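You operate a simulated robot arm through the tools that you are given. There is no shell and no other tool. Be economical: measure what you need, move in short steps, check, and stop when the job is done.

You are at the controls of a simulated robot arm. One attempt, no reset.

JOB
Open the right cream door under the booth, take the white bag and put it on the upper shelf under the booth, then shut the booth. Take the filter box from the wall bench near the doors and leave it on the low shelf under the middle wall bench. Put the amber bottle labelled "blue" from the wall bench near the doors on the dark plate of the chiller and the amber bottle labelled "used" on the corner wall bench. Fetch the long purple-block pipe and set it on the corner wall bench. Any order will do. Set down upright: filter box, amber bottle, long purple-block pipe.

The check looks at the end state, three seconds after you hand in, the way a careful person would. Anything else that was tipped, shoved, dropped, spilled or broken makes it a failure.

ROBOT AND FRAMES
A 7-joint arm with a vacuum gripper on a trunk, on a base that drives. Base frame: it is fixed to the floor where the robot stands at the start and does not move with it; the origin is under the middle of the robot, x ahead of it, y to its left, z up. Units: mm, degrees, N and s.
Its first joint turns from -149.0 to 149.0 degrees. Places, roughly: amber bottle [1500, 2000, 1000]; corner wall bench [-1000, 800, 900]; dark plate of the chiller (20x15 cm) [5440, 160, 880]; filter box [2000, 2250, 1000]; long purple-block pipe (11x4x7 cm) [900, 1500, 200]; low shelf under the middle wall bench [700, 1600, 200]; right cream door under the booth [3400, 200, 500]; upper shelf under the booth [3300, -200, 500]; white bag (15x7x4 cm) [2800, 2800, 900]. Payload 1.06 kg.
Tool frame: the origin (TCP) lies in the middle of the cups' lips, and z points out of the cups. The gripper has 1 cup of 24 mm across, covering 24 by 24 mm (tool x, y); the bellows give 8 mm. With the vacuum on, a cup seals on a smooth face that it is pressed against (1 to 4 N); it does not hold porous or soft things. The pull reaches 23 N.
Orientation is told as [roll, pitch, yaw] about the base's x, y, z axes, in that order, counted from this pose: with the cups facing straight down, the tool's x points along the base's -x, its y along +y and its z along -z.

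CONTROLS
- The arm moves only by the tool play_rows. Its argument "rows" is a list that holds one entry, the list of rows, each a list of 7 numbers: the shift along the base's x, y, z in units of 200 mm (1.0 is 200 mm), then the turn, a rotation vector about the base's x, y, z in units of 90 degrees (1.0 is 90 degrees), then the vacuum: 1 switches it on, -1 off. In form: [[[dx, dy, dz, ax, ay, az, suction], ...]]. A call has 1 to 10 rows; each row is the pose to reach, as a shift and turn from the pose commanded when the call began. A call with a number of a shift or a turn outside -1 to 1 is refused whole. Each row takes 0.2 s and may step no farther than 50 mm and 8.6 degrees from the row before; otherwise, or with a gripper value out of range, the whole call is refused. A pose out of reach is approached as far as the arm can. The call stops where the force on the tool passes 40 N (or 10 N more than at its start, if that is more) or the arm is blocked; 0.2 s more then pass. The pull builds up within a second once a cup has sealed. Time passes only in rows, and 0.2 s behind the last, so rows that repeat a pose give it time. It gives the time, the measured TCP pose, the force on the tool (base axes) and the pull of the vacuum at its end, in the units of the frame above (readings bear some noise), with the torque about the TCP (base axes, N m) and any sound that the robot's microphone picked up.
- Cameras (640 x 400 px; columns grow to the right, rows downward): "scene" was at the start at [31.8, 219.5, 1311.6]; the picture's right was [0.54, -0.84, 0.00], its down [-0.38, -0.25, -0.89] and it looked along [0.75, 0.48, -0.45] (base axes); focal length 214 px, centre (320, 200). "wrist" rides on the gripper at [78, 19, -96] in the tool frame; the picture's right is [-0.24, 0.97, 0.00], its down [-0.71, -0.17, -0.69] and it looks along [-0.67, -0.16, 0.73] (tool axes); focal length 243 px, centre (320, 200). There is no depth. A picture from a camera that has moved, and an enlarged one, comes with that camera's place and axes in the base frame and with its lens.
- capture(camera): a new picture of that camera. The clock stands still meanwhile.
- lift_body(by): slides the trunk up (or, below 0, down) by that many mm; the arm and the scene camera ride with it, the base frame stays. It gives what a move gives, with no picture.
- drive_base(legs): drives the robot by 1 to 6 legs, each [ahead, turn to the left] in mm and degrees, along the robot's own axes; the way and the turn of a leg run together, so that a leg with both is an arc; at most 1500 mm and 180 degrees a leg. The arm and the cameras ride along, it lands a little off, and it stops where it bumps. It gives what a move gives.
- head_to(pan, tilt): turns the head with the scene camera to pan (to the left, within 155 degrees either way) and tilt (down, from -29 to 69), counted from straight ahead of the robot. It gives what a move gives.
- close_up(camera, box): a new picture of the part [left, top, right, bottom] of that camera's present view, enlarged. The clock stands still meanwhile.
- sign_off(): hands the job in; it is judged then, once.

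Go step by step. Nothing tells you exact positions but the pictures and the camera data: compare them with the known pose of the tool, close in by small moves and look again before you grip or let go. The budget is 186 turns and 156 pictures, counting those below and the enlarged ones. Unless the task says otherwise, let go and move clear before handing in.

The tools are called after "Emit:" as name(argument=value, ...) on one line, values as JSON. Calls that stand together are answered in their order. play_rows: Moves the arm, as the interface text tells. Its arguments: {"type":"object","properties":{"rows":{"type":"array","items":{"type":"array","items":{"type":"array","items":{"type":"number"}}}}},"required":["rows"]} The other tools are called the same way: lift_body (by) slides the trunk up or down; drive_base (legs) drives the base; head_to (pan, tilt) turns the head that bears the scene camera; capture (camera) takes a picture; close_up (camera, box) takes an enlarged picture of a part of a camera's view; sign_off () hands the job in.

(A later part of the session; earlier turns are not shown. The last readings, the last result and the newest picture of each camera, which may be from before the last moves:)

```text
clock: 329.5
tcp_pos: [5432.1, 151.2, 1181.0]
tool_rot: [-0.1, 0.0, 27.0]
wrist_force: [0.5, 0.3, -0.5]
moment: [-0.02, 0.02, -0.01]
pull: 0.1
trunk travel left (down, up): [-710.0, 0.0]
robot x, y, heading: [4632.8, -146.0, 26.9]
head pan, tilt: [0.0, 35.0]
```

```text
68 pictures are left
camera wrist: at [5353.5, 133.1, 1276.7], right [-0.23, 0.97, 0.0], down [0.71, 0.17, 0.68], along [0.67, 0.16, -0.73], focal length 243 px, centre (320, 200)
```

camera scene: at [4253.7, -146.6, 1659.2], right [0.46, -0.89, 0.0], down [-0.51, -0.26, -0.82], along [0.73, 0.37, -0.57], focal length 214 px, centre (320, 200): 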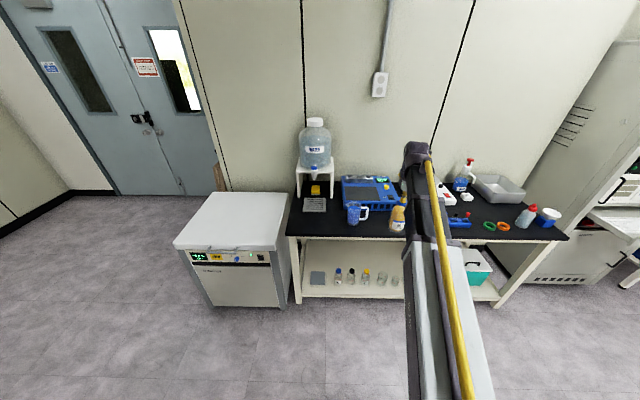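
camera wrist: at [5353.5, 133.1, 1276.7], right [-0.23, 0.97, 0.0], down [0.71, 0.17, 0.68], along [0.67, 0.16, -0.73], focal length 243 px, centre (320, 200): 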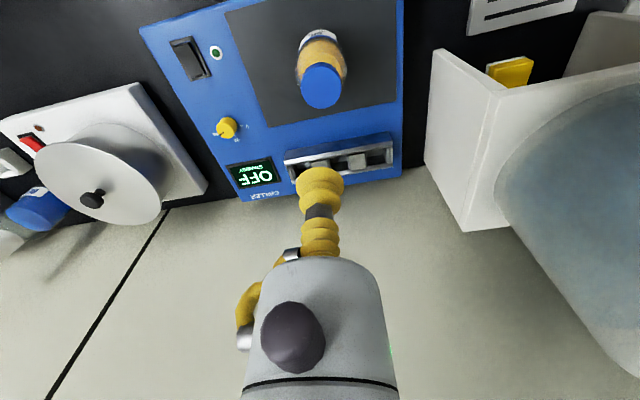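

Blue bottle stands on the dark plate. Next the booth: retract, back off a little and turn round to face the cream doors.

Emit:
play_rows(rows=[[[-0.2, -0.1, 0, 0, 0, 0, -1], [-0.4, -0.2, 0, 0, 0, 0, -1], [-0.6, -0.3, 0, 0, 0, 0, -1], [-0.8, -0.4, 0, 0, 0, 0, -1], [-0.95, -0.48, 0, 0, 0, 0, -1], [-0.95, -0.48, 0, 0, 0, 0, -1]]])

Emit:
drive_base(legs=[[-170, 0], [0, 90], [350, 0], [0, 90]])

Emit:
head_to(pan=0, tilt=40)

Emit:
capture(camera="scene")

```text
clock: 330.9
tcp_pos: [5240.0, 54.9, 1181.9]
tool_rot: [-0.2, 0.1, 27.0]
wrist_force: [-0.1, -0.7, 0.0]
moment: [0.0, -0.02, -0.04]
pull: 0.1
trunk travel left (down, up): [-710.0, 0.0]
robot x, y, heading: [4631.3, -145.5, 26.7]
head pan, tilt: [0.0, 35.0]
```

```text
clock: 342.0
tcp_pos: [3721.1, -148.5, 1181.7]
tool_rot: [-0.1, 0.0, -149.7]
wrist_force: [-0.1, 0.3, 0.1]
moment: [0.02, 0.0, 0.03]
pull: 0.1
trunk travel left (down, up): [-710.0, 0.0]
robot x, y, heading: [4317.8, 82.8, -149.8]
head pan, tilt: [0.0, 35.0]
```

```text
clock: 342.6
tcp_pos: [3720.6, -149.1, 1179.3]
tool_rot: [-0.1, 0.0, -149.6]
wrist_force: [-0.4, 0.2, 0.0]
moment: [-0.02, 0.02, -0.02]
pull: 0.0
trunk travel left (down, up): [-710.0, 0.0]
robot x, y, heading: [4316.7, 88.3, -149.8]
head pan, tilt: [0.0, 40.0]
```

```text
67 pictures are left
camera scene: at [4367.2, -80.8, 1651.6], right [-0.5, 0.87, 0.0], down [0.56, 0.32, -0.77], along [-0.66, -0.38, -0.64], focal length 214 px, centre (320, 200)
```

scene: 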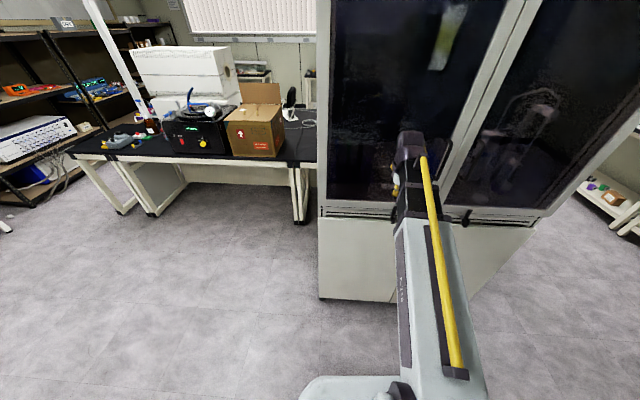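

Emit:
capture(camera="wrist")

Emit:
close_up(camera="scene", box=[300, 180, 560, 320])

```text
66 pictures are left
camera wrist: at [3799.2, -125.8, 1277.5], right [0.29, -0.96, 0.0], down [-0.7, -0.21, 0.68], along [-0.66, -0.2, -0.73], focal length 243 px, centre (320, 200)
```

wrist: 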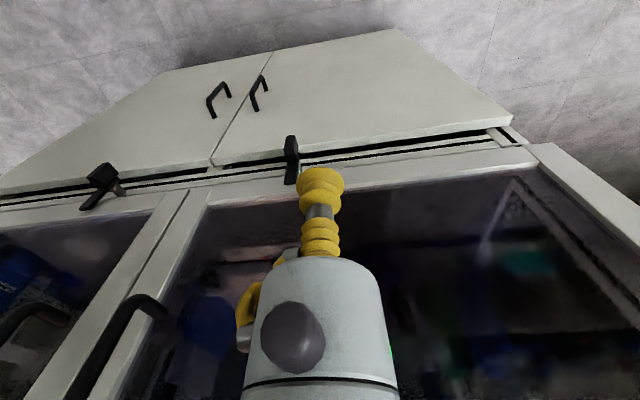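

```text
2.46 times, centred on (430, 250) of scene
camera zoom: at [4367.2, -80.8, 1651.6], right [-0.5, 0.87, 0.0], down [0.56, 0.32, -0.77], along [-0.66, -0.38, -0.64], focal length 528 px, centre (49, 77)
```

zoom: 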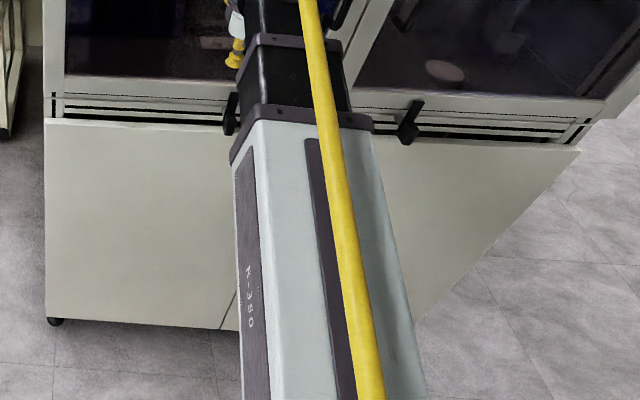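

Both blue bottle and viewpoint fine. The right cream door (hinge at its outer edge d≈-1030, free edge at d≈-1560, face s≈3100) must be pulled by suction from the front. I'll shift the robot sideways a bit and lower the trunk.

Emit:
drive_base(legs=[[0, 36.6], [-270, 0], [0, -40], [150, 0]])

Emit:
lift_body(by=-400)

Emit:
play_rows(rows=[[[0, 0, 0, -0.043, 0.085, 0, -1], [0, 0, 0, -0.086, 0.17, 0, -1], [0, 0, 0, -0.129, 0.255, 0, -1], [0, 0, 0, -0.172, 0.34, 0, -1], [0, 0, 0, -0.215, 0.425, 0, -1], [0, 0, 0, -0.258, 0.51, 0, -1], [0, 0, 0, -0.301, 0.595, 0, -1], [0, 0, 0, -0.344, 0.68, 0, -1], [0, 0, 0, -0.387, 0.765, 0, -1], [0, 0, 0, -0.42, 0.83, 0, -1]]])

Emit:
capture(camera="wrist")

Emit:
capture(camera="scene")

```text
clock: 349.1
tcp_pos: [3681.8, 75.6, 1179.9]
tool_rot: [-0.1, 0.1, -153.7]
wrist_force: [0.3, 0.5, -0.5]
moment: [-0.01, -0.02, -0.01]
pull: 0.0
trunk travel left (down, up): [-710.0, 0.0]
robot x, y, heading: [4292.3, 269.7, -154.0]
head pan, tilt: [0.0, 40.0]
```

```text
clock: 352.9
tcp_pos: [3681.7, 75.4, 781.5]
tool_rot: [0.0, 0.0, -153.8]
wrist_force: [-0.1, 0.0, 0.1]
moment: [-0.04, -0.03, 0.04]
pull: 0.0
trunk travel left (down, up): [-310.0, 400.0]
robot x, y, heading: [4290.6, 267.6, -154.4]
head pan, tilt: [0.0, 40.0]
```

```text
clock: 355.1
tcp_pos: [3598.0, 62.4, 777.0]
tool_rot: [5.2, -83.6, -158.7]
wrist_force: [0.2, -0.3, -0.1]
moment: [0.02, 0.0, 0.02]
pull: 0.1
out of reach, approached as far as the arm can: row 5, 6, 7, 8, 9, 10
trunk travel left (down, up): [-310.0, 400.0]
robot x, y, heading: [4292.9, 269.1, -153.9]
head pan, tilt: [0.0, 40.0]
```

```text
64 pictures are left
camera wrist: at [3700.8, 91.3, 711.6], right [0.41, -0.88, 0.24], down [0.46, 0.43, 0.78], along [-0.79, -0.21, 0.58], focal length 243 px, centre (320, 200)
```

wrist: 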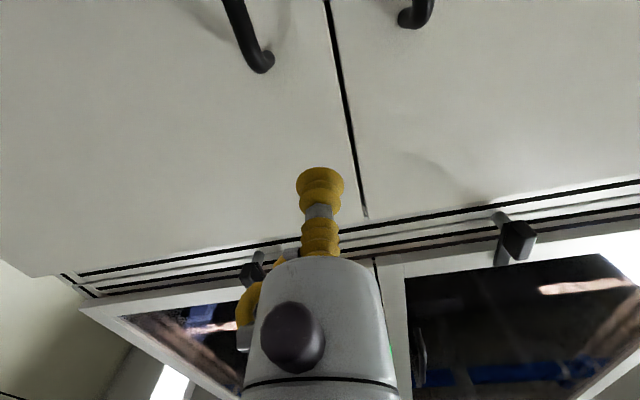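

```text
63 pictures are left
camera scene: at [4331.2, 98.4, 1251.6], right [-0.44, 0.9, 0.0], down [0.58, 0.28, -0.77], along [-0.69, -0.34, -0.64], focal length 214 px, centre (320, 200)
```

scene: 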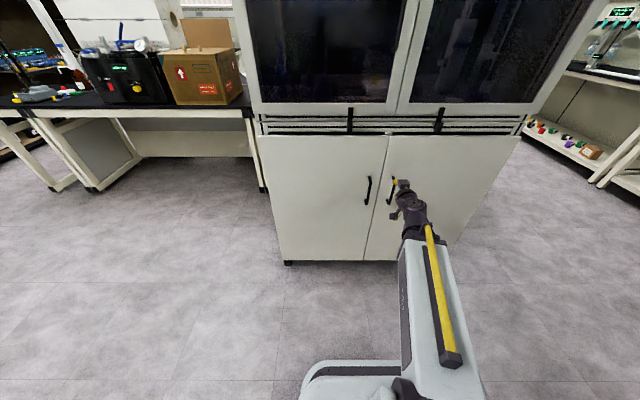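

The tool is now nearly horizontal facing the doors, seam at d≈-1588, hinge side d≈-1056. Move in front of the right door near its free edge, levelling the tool.

Emit:
play_rows(rows=[[[-0.1, 0.02, 0, -0.01, 0.02, 0, -1], [-0.25, 0.02, 0, -0.02, 0.04, 0, -1], [-0.4, 0.04, 0, -0.032, 0.0635, 0, -1], [-0.5, 0.05, 0, -0.032, 0.0635, 0, -1], [-0.5, 0.05, 0, -0.032, 0.0635, 0, -1]]])

Emit:
capture(camera="wrist")

Emit:
close_up(camera="scene", box=[340, 120, 480, 260])

```text
clock: 356.3
tcp_pos: [3498.0, 72.9, 778.3]
tool_rot: [98.1, -89.4, 108.7]
wrist_force: [-0.2, -0.8, 0.4]
moment: [0.03, -0.06, -0.04]
pull: 0.0
trunk travel left (down, up): [-310.0, 400.0]
robot x, y, heading: [4293.5, 268.8, -153.8]
head pan, tilt: [0.0, 40.0]
```

```text
62 pictures are left
camera wrist: at [3593.9, 97.4, 701.1], right [0.44, -0.87, 0.24], down [0.53, 0.47, 0.71], along [-0.73, -0.18, 0.67], focal length 243 px, centre (320, 200)
```

wrist: 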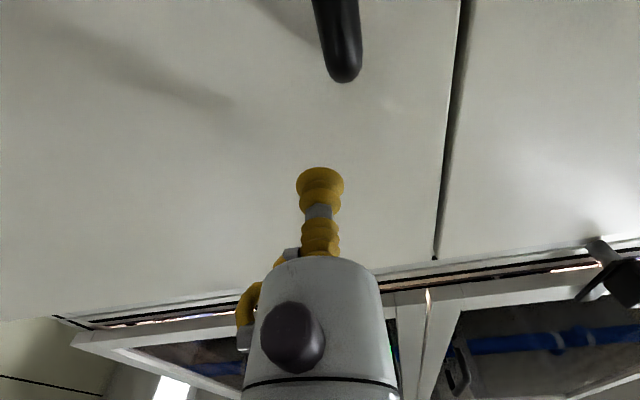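

```text
2.86 times, centred on (410, 190) of scene
camera zoom: at [4331.1, 98.4, 1251.6], right [-0.44, 0.9, 0.0], down [0.58, 0.28, -0.77], along [-0.69, -0.34, -0.64], focal length 613 px, centre (63, 229)
```

zoom: 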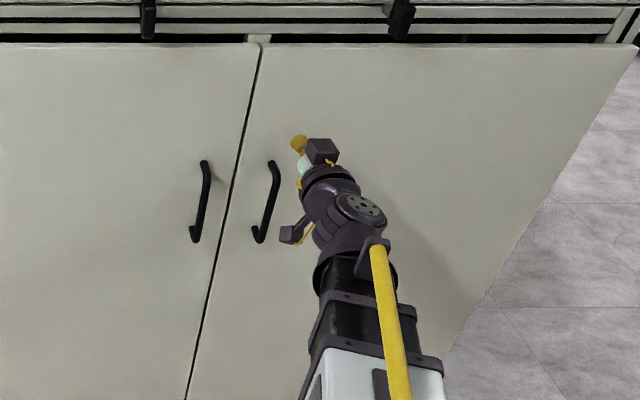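

Directly in front of the right door, above its handle. Advance with vacuum on.

Emit:
play_rows(rows=[[[-0.045, -0.023, 0, 0, 0, 0, 1], [-0.09, -0.045, 0, 0, 0, 0, 1], [-0.134, -0.068, 0, 0, 0, 0, 1], [-0.156, -0.079, 0, 0, 0, 0, 1], [-0.156, -0.079, 0, 0, 0, 0, 1]]])

Emit:
play_rows(rows=[[[-0.022, -0.011, 0, 0, 0, 0, 1], [-0.036, -0.018, 0, 0, 0, 0, 1], [-0.036, -0.018, 0, 0, 0, 0, 1]]])

```text
clock: 357.5
tcp_pos: [3470.1, 55.9, 778.8]
tool_rot: [97.7, -89.4, 108.8]
wrist_force: [18.4, 8.7, -7.9]
moment: [-0.08, 0.03, -0.15]
pull: 22.6
trunk travel left (down, up): [-310.0, 400.0]
robot x, y, heading: [4292.8, 270.0, -153.7]
head pan, tilt: [0.0, 40.0]
```

```text
clock: 357.9
tcp_pos: [3470.0, 57.0, 777.7]
tool_rot: [92.9, -89.4, 113.8]
wrist_force: [8.8, 2.9, -1.2]
moment: [-0.18, 0.05, -0.14]
pull: 22.9
trunk travel left (down, up): [-310.0, 400.0]
robot x, y, heading: [4291.3, 272.4, -153.9]
head pan, tilt: [0.0, 40.0]
stopped in row 2: the force on the tool passed its limit at 45 N (the readings are from after the stop); the commanded pose is now the measured one
```

Sealed on the door. Pull it along its arc, turning the tool with it.

Emit:
play_rows(rows=[[[0.035, 0.018, 0, 0, 0, 0.011, 1], [0.07, 0.037, 0, 0, 0, 0.022, 1], [0.106, 0.057, 0, 0, 0, 0.033, 1], [0.158, 0.087, 0, 0, 0, 0.05, 1], [0.209, 0.119, 0, 0, 0, 0.067, 1], [0.209, 0.119, 0, 0, 0, 0.067, 1]]])

Emit:
capture(camera="wrist")

```text
clock: 359.3
tcp_pos: [3512.0, 78.2, 778.3]
tool_rot: [93.1, -89.4, 119.5]
wrist_force: [1.8, -2.5, 8.3]
moment: [0.07, -0.05, -0.09]
pull: 22.1
trunk travel left (down, up): [-310.0, 400.0]
robot x, y, heading: [4296.1, 266.5, -154.2]
head pan, tilt: [0.0, 40.0]
```

```text
60 pictures are left
camera wrist: at [3603.7, 113.5, 700.6], right [0.52, -0.82, 0.24], down [0.48, 0.52, 0.71], along [-0.7, -0.25, 0.66], focal length 243 px, centre (320, 200)
```

wrist: 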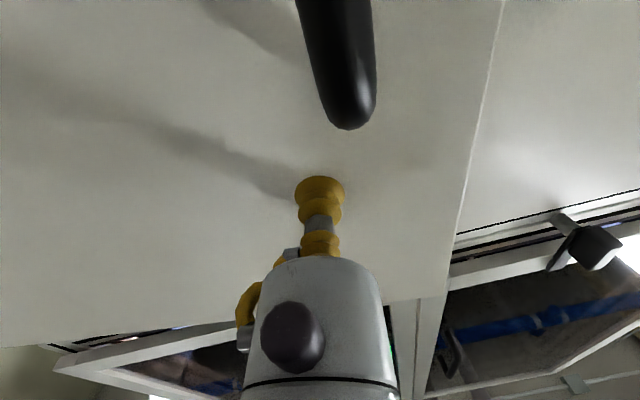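

The door follows. Continue the arc.

Emit:
play_rows(rows=[[[0.067, 0.044, 0, 0, 0, 0.022, 1], [0.131, 0.091, 0, 0, 0, 0.044, 1], [0.195, 0.141, 0, 0, 0, 0.067, 1], [0.257, 0.192, 0, 0, 0, 0.089, 1], [0.316, 0.245, 0, 0, 0, 0.111, 1], [0.374, 0.301, 0, 0, 0, 0.133, 1], [0.43, 0.358, 0, 0, 0, 0.156, 1], [0.484, 0.418, 0, 0, 0, 0.178, 1], [0.484, 0.418, 0, 0, 0, 0.178, 1]]])

Emit:
capture(camera="scene")

```text
clock: 361.3
tcp_pos: [3606.9, 162.8, 777.0]
tool_rot: [94.1, -89.4, 134.7]
wrist_force: [6.1, -4.8, 2.8]
moment: [0.01, -0.04, -0.07]
pull: 23.2
trunk travel left (down, up): [-310.0, 400.0]
robot x, y, heading: [4292.4, 269.3, -154.0]
head pan, tilt: [0.0, 40.0]
```

```text
59 pictures are left
camera scene: at [4331.8, 98.1, 1251.6], right [-0.44, 0.9, 0.0], down [0.58, 0.28, -0.77], along [-0.69, -0.34, -0.64], focal length 214 px, centre (320, 200)
```

scene: 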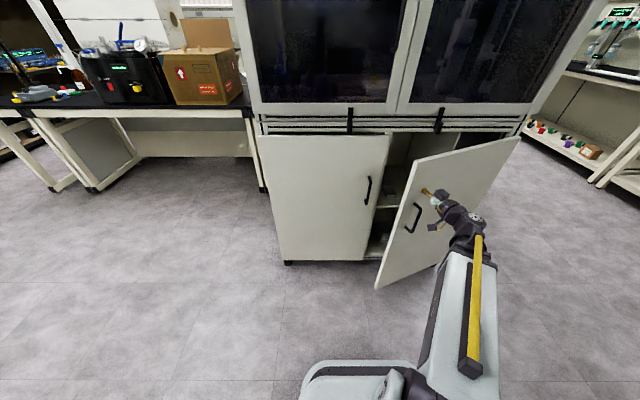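

Emit:
play_rows(rows=[[[0.077, 0.093, 0, 0, 0, 0.033, 1], [0.149, 0.189, 0, 0, 0, 0.067, 1], [0.216, 0.289, 0, 0, 0, 0.1, 1], [0.277, 0.392, 0, 0, 0, 0.133, 1], [0.333, 0.499, 0, 0, 0, 0.167, 1], [0.383, 0.608, 0, 0, 0, 0.2, 1], [0.383, 0.608, 0, 0, 0, 0.2, 1]]])

Emit:
capture(camera="scene")

```text
clock: 362.9
tcp_pos: [3683.5, 285.9, 777.5]
tool_rot: [90.1, -89.5, 156.4]
wrist_force: [-8.1, 2.1, 1.9]
moment: [0.04, 0.07, 0.1]
pull: 22.8
trunk travel left (down, up): [-310.0, 400.0]
robot x, y, heading: [4290.8, 272.8, -154.0]
head pan, tilt: [0.0, 40.0]
```

```text
58 pictures are left
camera scene: at [4330.6, 98.6, 1251.7], right [-0.44, 0.9, 0.0], down [0.58, 0.28, -0.77], along [-0.69, -0.34, -0.64], focal length 214 px, centre (320, 200)
```

scene: 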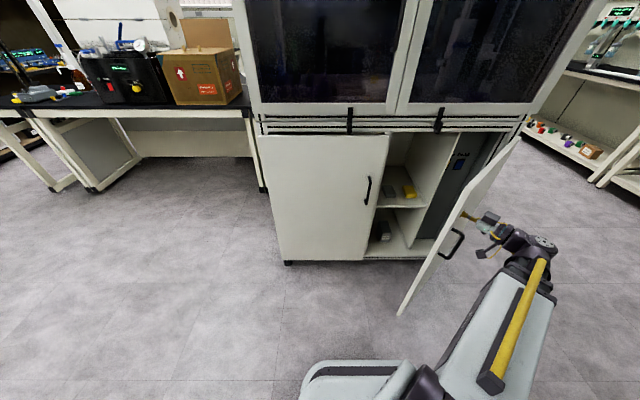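

Emit:
close_up(camera="scene", box=[340, 120, 540, 270])

```text
2.67 times, centred on (440, 195) of scene
camera zoom: at [4330.6, 98.6, 1251.7], right [-0.44, 0.9, 0.0], down [0.58, 0.28, -0.77], along [-0.69, -0.34, -0.64], focal length 572 px, centre (0, 213)
```

zoom: 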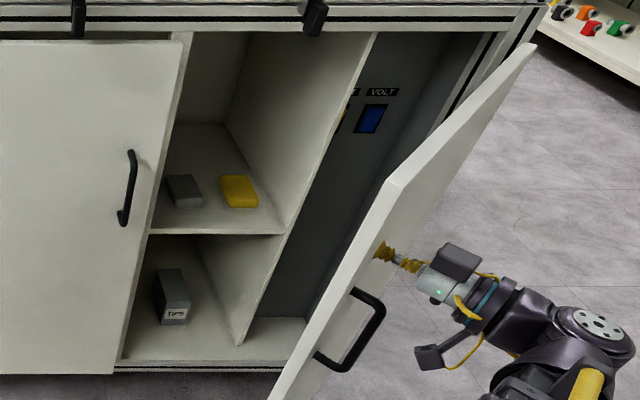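

The door is about half open; inside, the upper shelf (z≈525) holds a grey and a yellow bag with free room behind. Continue the pull to about 64°.

Emit:
play_rows(rows=[[[0.045, 0.112, 0, 0, 0, 0.033, 1], [0.083, 0.225, 0, 0, 0, 0.067, 1], [0.116, 0.341, 0, 0, 0, 0.1, 1], [0.142, 0.458, 0, 0, 0, 0.133, 1], [0.162, 0.577, 0, 0, 0, 0.167, 1], [0.176, 0.696, 0, 0, 0, 0.2, 1], [0.184, 0.816, 0, 0, 0, 0.233, 1], [0.186, 0.937, 0, 0, 0, 0.267, 1], [0.186, 0.937, 0, 0, 0, 0.267, 1]]])

Emit:
capture(camera="scene")

```text
clock: 364.9
tcp_pos: [3681.2, 379.8, 775.6]
tool_rot: [71.3, -89.4, -166.7]
wrist_force: [5.4, -0.4, -3.9]
moment: [-0.03, -0.08, -0.23]
pull: 23.0
out of reach, approached as far as the arm can: row 5, 6, 7, 8, 9
trunk travel left (down, up): [-310.0, 400.0]
robot x, y, heading: [4295.6, 264.9, -154.2]
head pan, tilt: [0.0, 40.0]
```

```text
56 pictures are left
camera scene: at [4331.2, 98.6, 1251.6], right [-0.44, 0.9, 0.0], down [0.58, 0.28, -0.77], along [-0.69, -0.34, -0.64], focal length 214 px, centre (320, 200)
```

scene: 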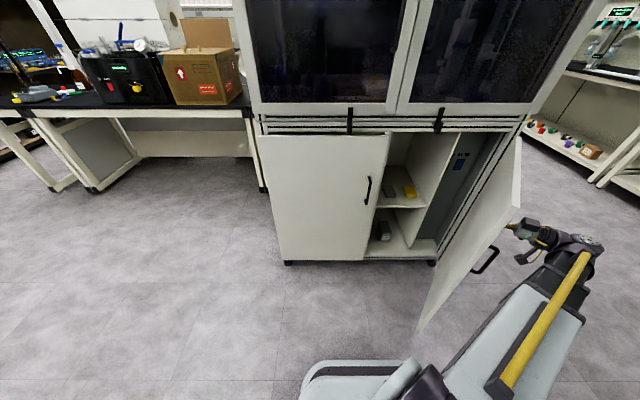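

Arm's inner limit reached with the door ~55° open. Release and back the tool off, then I'll push it the rest of the way from inside.

Emit:
play_rows(rows=[[[0, 0, 0, 0, 0, 0, -1], [0, 0, 0, 0, 0, 0, -1], [0, 0, 0, 0, 0, 0, -1], [0.04, 0.15, 0, 0, 0, 0, -1], [0.1, 0.3, 0, 0, 0, 0, -1], [0.15, 0.4, 0, 0, 0, 0, -1], [0.15, 0.4, 0, 0, 0, 0, -1]]])

Emit:
play_rows(rows=[[[0.1, 0.0, 0.1, 0.085, -0.012, 0, -1], [0.2, 0.0, 0.2, 0.17, -0.024, 0, -1], [0.3, 0.0, 0.3, 0.255, -0.037, 0, -1], [0.4, 0.0, 0.4, 0.34, -0.049, 0, -1], [0.5, 0.0, 0.5, 0.425, -0.061, 0, -1], [0.6, 0.0, 0.6, 0.51, -0.073, 0, -1], [0.7, 0.0, 0.7, 0.595, -0.086, 0, -1], [0.8, 0.0, 0.8, 0.68, -0.098, 0, -1], [0.85, 0.0, 0.9, 0.765, -0.11, 0, -1], [0.85, 0.0, 1.0, 0.85, -0.122, 0, -1]]])

Emit:
capture(camera="scene")

```text
clock: 366.5
tcp_pos: [3675.0, 415.8, 772.3]
tool_rot: [56.1, -89.4, -154.2]
wrist_force: [0.6, -0.8, -0.8]
moment: [0.01, 0.04, -0.03]
pull: 0.0
out of reach, approached as far as the arm can: row 4, 5, 6, 7
trunk travel left (down, up): [-310.0, 400.0]
robot x, y, heading: [4293.3, 273.9, -154.0]
head pan, tilt: [0.0, 40.0]
```

```text
clock: 368.7
tcp_pos: [3767.7, 412.8, 850.7]
tool_rot: [-0.9, -11.8, -98.6]
wrist_force: [-0.6, 0.7, -0.6]
moment: [0.02, -0.01, 0.01]
pull: 0.1
out of reach, approached as far as the arm can: row 1, 2, 3, 4, 5, 6, 7, 8, 9, 10
trunk travel left (down, up): [-310.0, 400.0]
robot x, y, heading: [4290.2, 269.2, -154.1]
head pan, tilt: [0.0, 40.0]
```

```text
55 pictures are left
camera scene: at [4331.1, 98.4, 1251.6], right [-0.44, 0.9, 0.0], down [0.58, 0.28, -0.77], along [-0.69, -0.34, -0.64], focal length 214 px, centre (320, 200)
```

scene: 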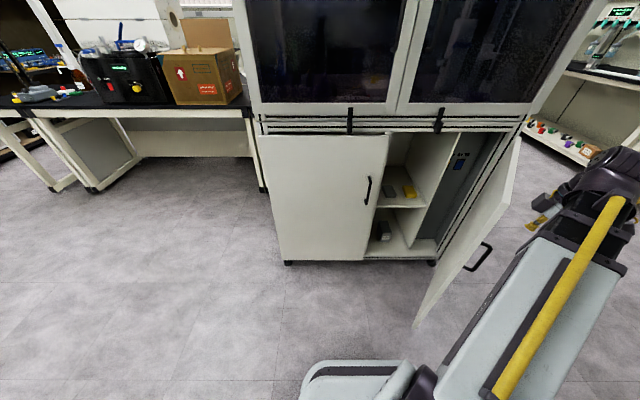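

Emit:
lift_body(by=130)

Emit:
play_rows(rows=[[[0, -0.1, 0, 0.06, -0.015, 0, -1], [-0.04, -0.3, 0, 0.128, -0.03, 0, -1], [-0.08, -0.5, 0, 0.128, -0.03, 0, -1], [-0.12, -0.7, 0, 0.128, -0.03, 0, -1], [-0.16, -0.85, 0, 0.128, -0.03, 0, -1], [-0.18, -0.98, 0, 0.128, -0.03, 0, -1], [-0.18, -0.98, 0, 0.128, -0.03, 0, -1]]])

Emit:
play_rows(rows=[[[0, 0, 0, 0, 0, -0.09, -1], [0, 0, 0, 0, 0, -0.18, -1], [0, 0, 0, 0, 0, -0.27, -1], [0, 0, 0, 0, 0, -0.36, -1], [0, 0, 0, 0, 0, -0.45, -1], [0, 0, 0, 0, 0, -0.54, -1], [0, 0, 0, 0, 0, -0.6, -1], [0, 0, 0, 0, 0, -0.6, -1]]])

Emit:
capture(camera="scene")

Emit:
capture(camera="wrist")

```text
clock: 370.3
tcp_pos: [3766.9, 411.9, 980.5]
tool_rot: [-0.9, -11.9, -98.7]
wrist_force: [0.0, 0.5, -0.5]
moment: [0.01, -0.02, -0.01]
pull: 0.1
trunk travel left (down, up): [-440.0, 270.0]
robot x, y, heading: [4294.8, 268.1, -153.9]
head pan, tilt: [0.0, 40.0]
```

```text
clock: 371.9
tcp_pos: [3732.2, 217.2, 980.4]
tool_rot: [0.1, -0.1, -98.8]
wrist_force: [0.3, -0.2, -0.1]
moment: [0.04, -0.01, -0.01]
pull: 0.2
trunk travel left (down, up): [-440.0, 270.0]
robot x, y, heading: [4292.7, 273.3, -154.0]
head pan, tilt: [0.0, 40.0]
```

```text
clock: 373.3
tcp_pos: [3730.0, 215.9, 982.0]
tool_rot: [-0.3, -0.5, -143.4]
wrist_force: [-0.9, 0.4, -0.2]
moment: [0.02, 0.01, 0.06]
pull: 0.0
trunk travel left (down, up): [-440.0, 270.0]
robot x, y, heading: [4290.6, 269.9, -153.9]
head pan, tilt: [0.0, 40.0]
stopped in row 6: the force on the tool passed its limit at 55 N (the readings are from after the stop); the commanded pose is now the measured one
```

```text
54 pictures are left
camera scene: at [4331.2, 98.3, 1381.6], right [-0.44, 0.9, 0.0], down [0.58, 0.28, -0.77], along [-0.69, -0.34, -0.64], focal length 214 px, centre (320, 200)
```

scene: 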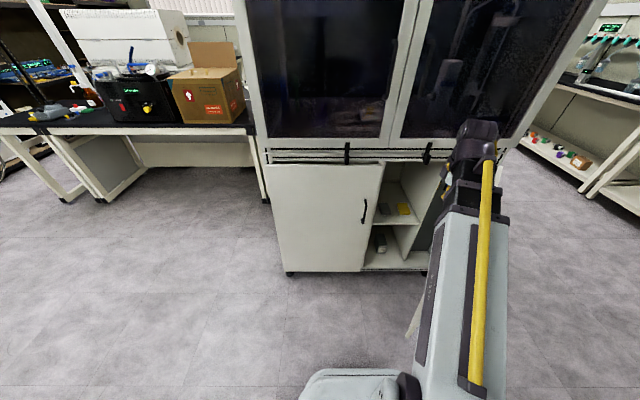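

```text
53 pictures are left
camera wrist: at [3805.9, 247.4, 1076.6], right [0.39, -0.92, 0.0], down [-0.66, -0.28, 0.69], along [-0.64, -0.27, -0.72], focal length 243 px, centre (320, 200)
```

wrist: 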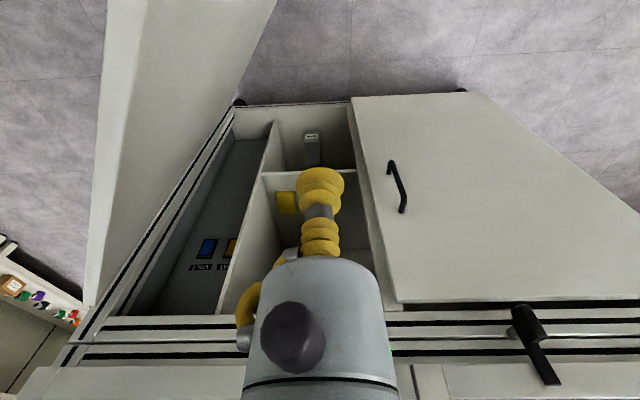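

The tool is on the inside of the door. Lower the trunk and push the door open toward its hinge side.

Emit:
lift_body(by=-250)

Emit:
play_rows(rows=[[[-0.045, 0.09, 0, 0, 0, 0, -1], [-0.09, 0.18, 0, 0, 0, 0, -1], [-0.135, 0.27, 0, 0, 0, 0, -1], [-0.18, 0.36, 0, 0, 0, 0, -1], [-0.225, 0.45, 0, 0, 0, 0, -1], [-0.27, 0.54, 0, 0, 0, 0, -1], [-0.315, 0.63, 0, 0, 0, 0, -1], [-0.36, 0.72, 0, 0, 0, 0, -1], [-0.405, 0.81, 0, 0, 0, 0, -1], [-0.45, 0.9, 0, 0, 0, 0, -1]]])

Emit:
capture(camera="scene")

```text
clock: 375.9
tcp_pos: [3730.7, 215.6, 731.2]
tool_rot: [-0.3, -0.4, -143.4]
wrist_force: [-1.1, -0.3, 0.5]
moment: [0.02, -0.01, 0.02]
pull: 0.1
trunk travel left (down, up): [-190.0, 520.0]
robot x, y, heading: [4294.3, 268.4, -153.7]
head pan, tilt: [0.0, 40.0]
```

```text
clock: 378.1
tcp_pos: [3640.3, 395.8, 732.3]
tool_rot: [-0.4, -0.5, -143.5]
wrist_force: [0.1, 0.5, 1.0]
moment: [-0.02, -0.01, 0.0]
pull: 0.1
trunk travel left (down, up): [-190.0, 520.0]
robot x, y, heading: [4291.6, 268.6, -154.1]
head pan, tilt: [0.0, 40.0]
```

```text
52 pictures are left
camera scene: at [4331.2, 98.3, 1131.6], right [-0.44, 0.9, 0.0], down [0.58, 0.28, -0.77], along [-0.69, -0.34, -0.64], focal length 214 px, centre (320, 200)
```

scene: 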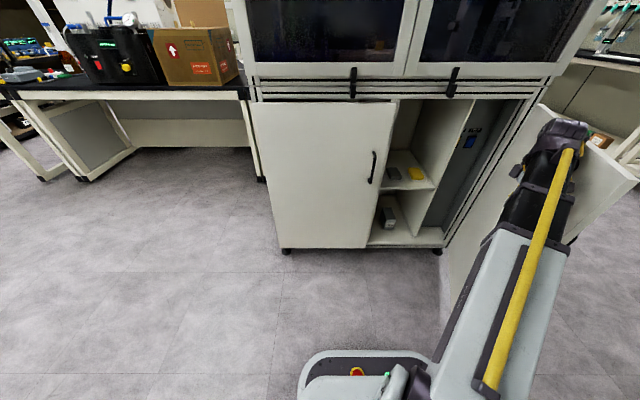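

Emit:
play_rows(rows=[[[0.045, -0.09, 0, 0, 0, 0, -1], [0.09, -0.27, 0, 0, 0, 0, -1], [0.135, -0.45, 0, 0, 0, 0, -1], [0.18, -0.63, 0, 0, 0, 0, -1], [0.225, -0.8, 0, 0, 0, 0, -1], [0.225, -0.98, 0, 0, 0, 0, -1], [0.225, -0.98, 0, 0, 0, 0, -1]]])

Emit:
lift_body(by=400)

Emit:
head_to(pan=-55, tilt=45)

Emit:
capture(camera="scene")

Emit:
head_to(pan=-125, tilt=35)

Emit:
capture(camera="scene")

```text
clock: 379.7
tcp_pos: [3683.1, 199.0, 733.0]
tool_rot: [-0.2, -0.4, -143.4]
wrist_force: [0.9, 0.1, 0.9]
moment: [0.03, -0.02, 0.0]
pull: 0.0
trunk travel left (down, up): [-190.0, 520.0]
robot x, y, heading: [4293.6, 266.1, -153.9]
head pan, tilt: [0.0, 40.0]
```

```text
clock: 383.5
tcp_pos: [3684.4, 198.2, 1130.9]
tool_rot: [-0.3, -0.5, -143.4]
wrist_force: [1.5, 0.7, -0.4]
moment: [-0.01, -0.01, -0.01]
pull: 0.1
trunk travel left (down, up): [-590.0, 120.0]
robot x, y, heading: [4290.9, 270.4, -154.1]
head pan, tilt: [0.0, 40.0]
```

```text
clock: 384.7
tcp_pos: [3684.9, 200.1, 1131.1]
tool_rot: [-0.3, -0.5, -143.5]
wrist_force: [-0.9, -0.4, -0.4]
moment: [-0.02, 0.0, 0.02]
pull: 0.0
trunk travel left (down, up): [-590.0, 120.0]
robot x, y, heading: [4291.0, 264.7, -153.8]
head pan, tilt: [-55.0, 45.0]
```

```text
51 pictures are left
camera scene: at [4336.5, 175.0, 1524.3], right [0.48, 0.87, 0.0], down [0.62, -0.34, -0.71], along [-0.62, 0.34, -0.71], focal length 214 px, centre (320, 200)
```

scene: 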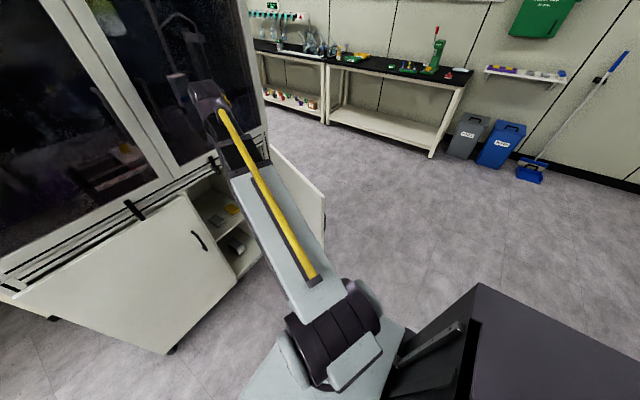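

```text
clock: 386.1
tcp_pos: [3684.4, 199.1, 1130.5]
tool_rot: [-0.2, -0.5, -143.4]
wrist_force: [0.8, 0.3, -0.5]
moment: [0.0, -0.01, -0.01]
pull: 0.1
trunk travel left (down, up): [-590.0, 120.0]
robot x, y, heading: [4290.3, 269.0, -153.9]
head pan, tilt: [-125.0, 35.0]
```

```text
50 pictures are left
camera scene: at [4421.3, 222.6, 1539.2], right [0.99, -0.16, 0.0], down [-0.09, -0.57, -0.82], along [0.13, 0.81, -0.57], focal length 214 px, centre (320, 200)
```

scene: 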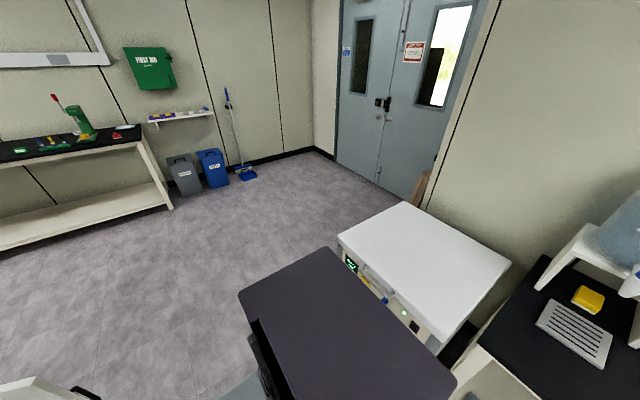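

Emit:
close_up(camera="scene", box=[0, 80, 240, 200])

```text
2.67 times, centred on (120, 140) of scene
camera zoom: at [4421.3, 222.6, 1539.2], right [0.99, -0.16, 0.0], down [-0.09, -0.57, -0.82], along [0.13, 0.81, -0.57], focal length 572 px, centre (853, 360)
```

zoom: 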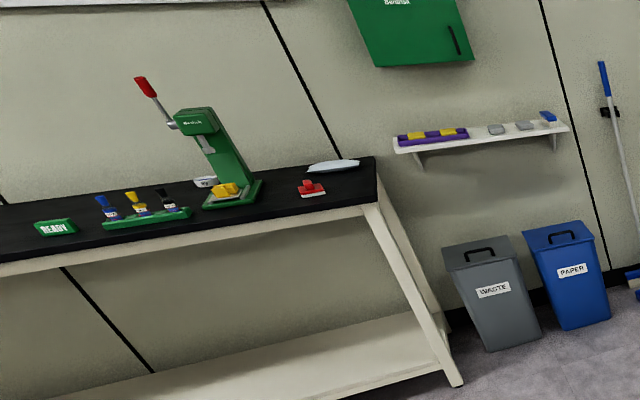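

The white bag lies at the far end of the door bench, ≈(2737,2836) near the wall. Door is ~70° open and there's room to pass. Drive over.

Emit:
drive_base(legs=[[-75, 0], [0, -90], [1300, 0]])

Emit:
drive_base(legs=[[0, 29.5], [850, 0], [0, -28.5]])

Emit:
head_to(pan=0, tilt=40)

Emit:
capture(camera="scene")

Emit:
capture(camera="wrist")

```text
clock: 397.2
tcp_pos: [3692.3, 2080.4, 1130.5]
tool_rot: [-0.3, -0.6, 127.2]
wrist_force: [0.4, 0.2, -0.4]
moment: [-0.02, -0.01, 0.02]
pull: 0.0
trunk travel left (down, up): [-590.0, 120.0]
robot x, y, heading: [3776.3, 1474.7, 117.0]
head pan, tilt: [-125.0, 35.0]
```

```text
clock: 404.5
tcp_pos: [2970.7, 2539.1, 1130.7]
tool_rot: [-0.3, -0.6, 129.1]
wrist_force: [0.0, -0.9, 0.2]
moment: [-0.01, 0.0, -0.01]
pull: 0.1
trunk travel left (down, up): [-590.0, 120.0]
robot x, y, heading: [3065.4, 1934.5, 118.2]
head pan, tilt: [-125.0, 35.0]
```

```text
clock: 406.6
tcp_pos: [2971.4, 2539.3, 1130.1]
tool_rot: [-0.3, -0.5, 129.0]
wrist_force: [0.2, -0.8, 0.2]
moment: [0.01, 0.02, 0.01]
pull: 0.0
trunk travel left (down, up): [-590.0, 120.0]
robot x, y, heading: [3065.0, 1934.1, 118.0]
head pan, tilt: [0.0, 40.0]
```

```text
48 pictures are left
camera scene: at [2896.9, 1887.3, 1531.6], right [0.88, 0.48, 0.0], down [0.31, -0.57, -0.77], along [-0.36, 0.67, -0.64], focal length 214 px, centre (320, 200)
```

scene: 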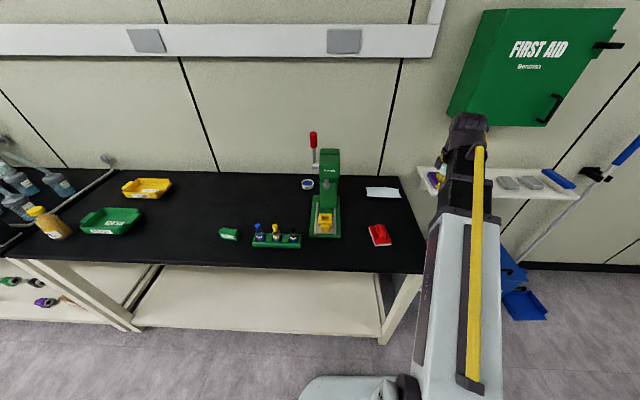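

```text
47 pictures are left
camera wrist: at [3006.0, 2464.6, 1227.0], right [-0.9, -0.43, 0.0], down [-0.31, 0.65, 0.69], along [-0.3, 0.63, -0.72], focal length 243 px, centre (320, 200)
```

wrist: 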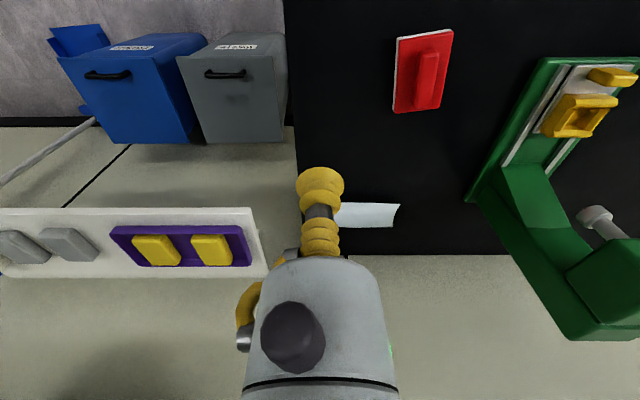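

Emit:
close_up(camera="wrist", box=[300, 160, 440, 260])

Emit:
close_up(camera="scene", box=[290, 150, 450, 260])

```text
4.00 times, centred on (370, 210) of wrist
camera zoom: at [3006.0, 2464.6, 1227.0], right [-0.9, -0.43, 0.0], down [-0.31, 0.65, 0.69], along [-0.3, 0.63, -0.72], focal length 970 px, centre (120, 160)
```

zoom: 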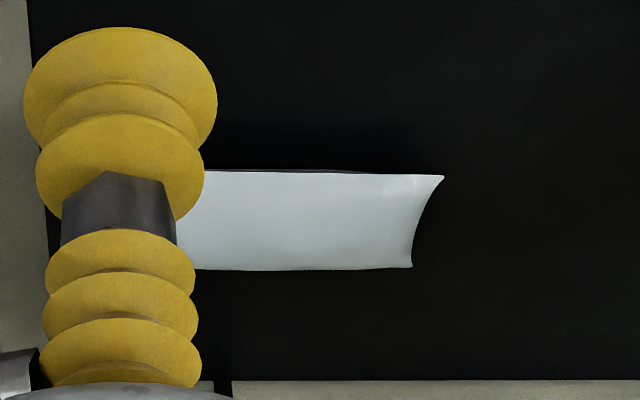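

```text
3.64 times, centred on (370, 205) of scene
camera zoom: at [2896.9, 1887.3, 1531.6], right [0.88, 0.48, 0.0], down [0.31, -0.57, -0.77], along [-0.36, 0.67, -0.64], focal length 780 px, centre (138, 182)
```

zoom: 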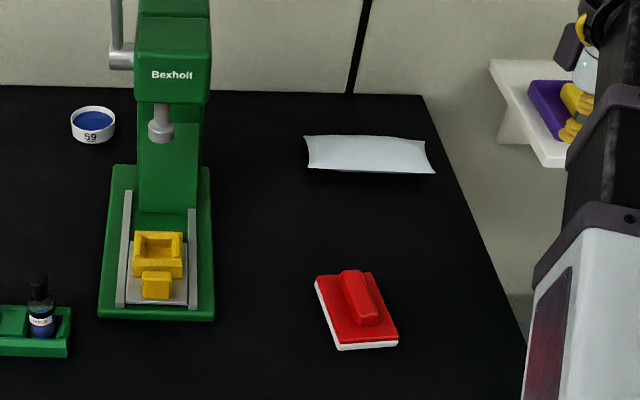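

That's the white pouch bag, centre ≈(2775,2763). Approach above it.

Emit:
drive_base(legs=[[90, 0]])

Emit:
play_rows(rows=[[[-0.13, 0.12, 0, 0, 0, 0, -1], [-0.26, 0.24, -0.1, 0, 0, 0, -1], [-0.39, 0.36, -0.2, 0, 0, 0, -1], [-0.52, 0.49, -0.3, 0, 0, 0, -1], [-0.65, 0.61, -0.4, 0, 0, 0, -1], [-0.76, 0.7, -0.5, 0, 0, 0, -1], [-0.76, 0.7, -0.6, 0, 0, 0, -1], [-0.76, 0.7, -0.6, 0, 0, 0, -1]]])

Emit:
capture(camera="wrist")

```text
clock: 407.7
tcp_pos: [2927.0, 2618.4, 1131.1]
tool_rot: [-0.4, -0.5, 129.1]
wrist_force: [-0.4, 0.4, 0.6]
moment: [0.02, -0.01, 0.02]
pull: 0.1
trunk travel left (down, up): [-590.0, 120.0]
robot x, y, heading: [3020.7, 2016.3, 118.5]
head pan, tilt: [0.0, 40.0]
```

```text
clock: 409.5
tcp_pos: [2775.9, 2758.7, 1010.0]
tool_rot: [-0.3, -0.5, 129.1]
wrist_force: [0.3, -0.7, 0.4]
moment: [0.03, -0.02, -0.01]
pull: 0.1
trunk travel left (down, up): [-590.0, 120.0]
robot x, y, heading: [3022.6, 2013.5, 118.3]
head pan, tilt: [0.0, 40.0]
```

```text
44 pictures are left
camera wrist: at [2811.4, 2684.2, 1107.1], right [-0.9, -0.43, 0.0], down [-0.31, 0.65, 0.69], along [-0.3, 0.63, -0.72], focal length 243 px, centre (320, 200)
```

wrist: 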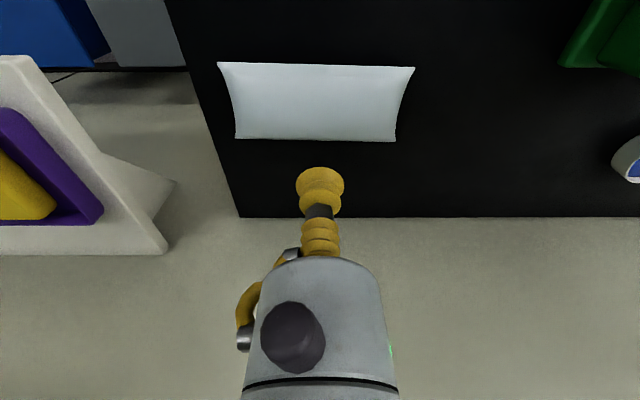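

Emit:
play_rows(rows=[[[0.005, 0.03, -0.15, 0, 0, 0, 1], [0.005, 0.03, -0.3, 0, 0, 0, 1], [0.005, 0.03, -0.42, 0, 0, 0, 1], [0.005, 0.03, -0.48, 0, 0, 0, 1], [0.005, 0.03, -0.5, 0, 0, 0, 1]]])

Emit:
play_rows(rows=[[[0, 0, -0.02, 0, 0, 0, 1], [0, 0, -0.035, 0, 0, 0, 1], [0, 0, -0.035, 0, 0, 0, 1]]])

Emit:
close_up(camera="wrist", box=[180, 50, 460, 225])

```text
clock: 410.7
tcp_pos: [2776.6, 2763.3, 911.3]
tool_rot: [-0.3, -0.6, 129.0]
wrist_force: [-0.1, 0.6, 0.1]
moment: [0.0, -0.02, 0.0]
pull: 0.1
trunk travel left (down, up): [-590.0, 120.0]
robot x, y, heading: [3020.3, 2013.7, 118.4]
head pan, tilt: [0.0, 40.0]
```

```text
clock: 411.5
tcp_pos: [2776.6, 2762.7, 903.8]
tool_rot: [-0.4, -0.5, 129.2]
wrist_force: [0.2, 0.3, 0.7]
moment: [-0.02, 0.02, 0.01]
pull: 0.1
trunk travel left (down, up): [-590.0, 120.0]
robot x, y, heading: [3019.6, 2011.0, 118.5]
head pan, tilt: [0.0, 40.0]
```

```text
2.29 times, centred on (320, 138) of wrist
camera zoom: at [2811.3, 2690.0, 999.7], right [-0.9, -0.43, 0.0], down [-0.31, 0.65, 0.69], along [-0.3, 0.63, -0.72], focal length 555 px, centre (320, 343)
```

zoom: 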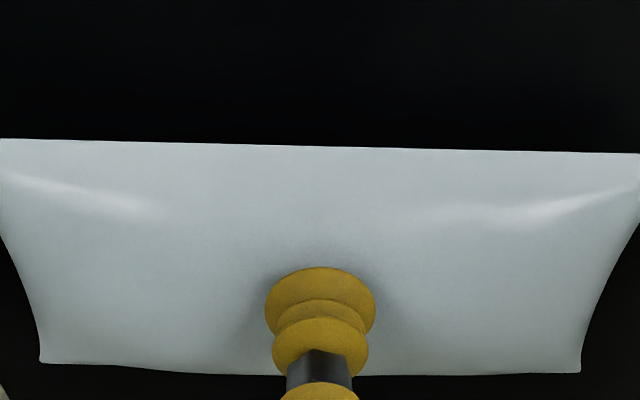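

Emit:
play_rows(rows=[[[-0.03, 0.045, 0, 0, 0, 0, 1], [-0.03, 0.045, -0.02, 0, 0, 0, 1], [-0.03, 0.045, -0.035, 0, 0, 0, 1], [-0.03, 0.045, -0.035, 0, 0, 0, 1]]])

Emit:
play_rows(rows=[[[0, 0, -0.015, 0, 0, 0, 1], [0, 0, -0.03, 0, 0, 0, 1], [0, 0, -0.03, 0, 0, 0, 1]]])

```text
clock: 412.5
tcp_pos: [2770.1, 2770.8, 896.5]
tool_rot: [-0.3, -0.5, 129.1]
wrist_force: [-0.5, 0.1, 0.1]
moment: [-0.03, 0.0, 0.02]
pull: 23.4
trunk travel left (down, up): [-590.0, 120.0]
robot x, y, heading: [3023.4, 2016.4, 118.6]
head pan, tilt: [0.0, 40.0]
```

```text
clock: 413.3
tcp_pos: [2770.2, 2772.3, 892.5]
tool_rot: [-0.3, -0.7, 129.1]
wrist_force: [-0.9, 4.8, 15.4]
moment: [-0.06, 0.02, 0.02]
pull: 23.4
trunk travel left (down, up): [-590.0, 120.0]
robot x, y, heading: [3021.2, 2013.5, 118.5]
head pan, tilt: [0.0, 40.0]
```

Bag sealed. Lift, retract, and return to the booth.

Emit:
play_rows(rows=[[[0, 0, 0.05, 0, 0, 0, 1], [0, 0, 0.12, 0, 0, 0, 1], [0, 0, 0.25, 0, 0, 0, 1], [0, 0, 0.4, 0, 0, 0, 1], [0, 0, 0.55, 0, 0, 0, 1], [0, 0, 0.7, 0, 0, 0, 1], [0, 0, 0.85, 0, 0, 0, 1], [0, 0, 1.0, 0, 0, 0, 1], [0, 0, 1.0, 0, 0, 0, 1]]])

Emit:
play_rows(rows=[[[0.08, -0.14, 0, 0, 0, 0, 1], [0.16, -0.28, 0, 0, 0, 0, 1], [0.24, -0.42, 0, 0, 0, 0, 1], [0.33, -0.56, 0, 0, 0, 0, 1], [0.41, -0.7, 0, 0, 0, 0, 1], [0.41, -0.7, 0, 0, 0, 0, 1]]])

Emit:
drive_base(legs=[[-440, 0]])

Emit:
capture(camera="wrist")

```text
clock: 415.3
tcp_pos: [2770.1, 2772.8, 1092.7]
tool_rot: [-0.2, -0.5, 129.0]
wrist_force: [0.4, 0.2, 0.0]
moment: [0.03, 0.01, 0.03]
pull: 22.8
trunk travel left (down, up): [-590.0, 120.0]
robot x, y, heading: [3023.9, 2011.5, 118.4]
head pan, tilt: [0.0, 40.0]
```

```text
clock: 416.7
tcp_pos: [2850.6, 2633.6, 1092.5]
tool_rot: [-0.3, -0.5, 129.1]
wrist_force: [-0.3, 0.5, -0.3]
moment: [-0.01, 0.02, -0.01]
pull: 23.4
trunk travel left (down, up): [-590.0, 120.0]
robot x, y, heading: [3023.0, 2013.1, 118.4]
head pan, tilt: [0.0, 40.0]
```

```text
clock: 419.4
tcp_pos: [3063.1, 2248.2, 1091.6]
tool_rot: [-0.2, -0.5, 128.7]
wrist_force: [0.5, 0.1, 0.0]
moment: [0.0, -0.01, -0.02]
pull: 22.7
trunk travel left (down, up): [-590.0, 120.0]
robot x, y, heading: [3231.1, 1624.6, 118.1]
head pan, tilt: [0.0, 40.0]
```

```text
42 pictures are left
camera wrist: at [3098.7, 2173.8, 1187.6], right [-0.91, -0.42, 0.0], down [-0.31, 0.65, 0.69], along [-0.29, 0.63, -0.72], focal length 243 px, centre (320, 200)
```

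wrist: 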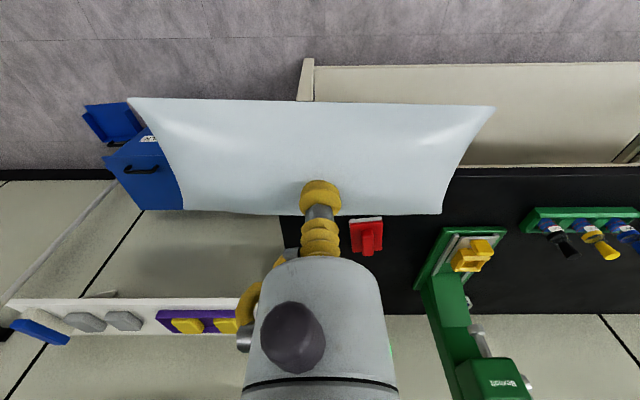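

Bag hangs well. I'll reverse along the corridor between the open door and the freezer, then turn to face the booth.

Emit:
drive_base(legs=[[0, 19.3], [0, 19.4], [-643, 0], [0, -20], [0, -20]])

Emit:
drive_base(legs=[[-1060, 0]])

Emit:
drive_base(legs=[[0, 18], [0, 18], [0, 18], [0, 18], [0, 18]])

Emit:
capture(camera="scene")

Emit:
capture(camera="wrist")

```text
clock: 427.2
tcp_pos: [3661.1, 2002.4, 1092.0]
tool_rot: [-0.2, -0.5, 127.4]
wrist_force: [-0.6, 0.4, -0.3]
moment: [-0.02, 0.0, 0.01]
pull: 23.2
trunk travel left (down, up): [-590.0, 120.0]
robot x, y, heading: [3811.5, 1378.3, 117.0]
head pan, tilt: [0.0, 40.0]
```

```text
clock: 432.7
tcp_pos: [4142.6, 1049.0, 1092.4]
tool_rot: [-0.3, -0.5, 127.0]
wrist_force: [-0.5, 0.1, 0.1]
moment: [0.01, 0.0, -0.01]
pull: 22.6
trunk travel left (down, up): [-590.0, 120.0]
robot x, y, heading: [4295.5, 423.7, 116.7]
head pan, tilt: [0.0, 40.0]
```

```text
clock: 438.1
tcp_pos: [3665.1, 271.9, 1091.8]
tool_rot: [-0.3, -0.4, -143.0]
wrist_force: [-1.0, 0.0, -0.8]
moment: [-0.04, -0.01, -0.03]
pull: 22.6
trunk travel left (down, up): [-590.0, 120.0]
robot x, y, heading: [4291.4, 424.9, -153.5]
head pan, tilt: [0.0, 40.0]
```

```text
41 pictures are left
camera scene: at [4332.2, 251.9, 1531.6], right [-0.45, 0.9, 0.0], down [0.58, 0.29, -0.77], along [-0.69, -0.34, -0.64], focal length 214 px, centre (320, 200)
```

scene: 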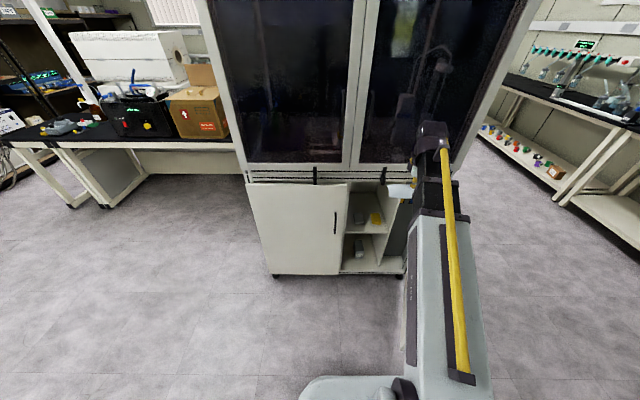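

```text
40 pictures are left
camera wrist: at [3741.0, 304.2, 1187.6], right [0.4, -0.92, 0.0], down [-0.66, -0.29, 0.69], along [-0.64, -0.27, -0.72], focal length 243 px, centre (320, 200)
```

wrist: 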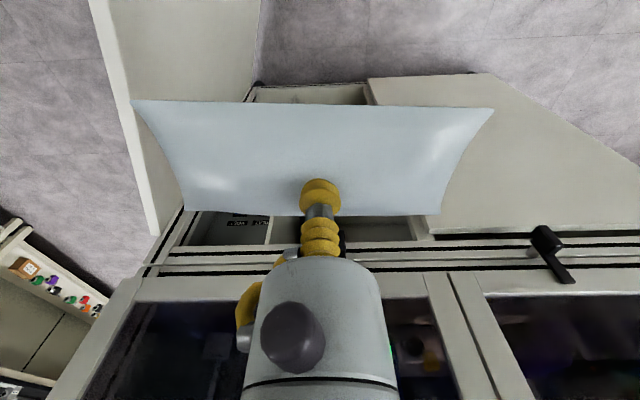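

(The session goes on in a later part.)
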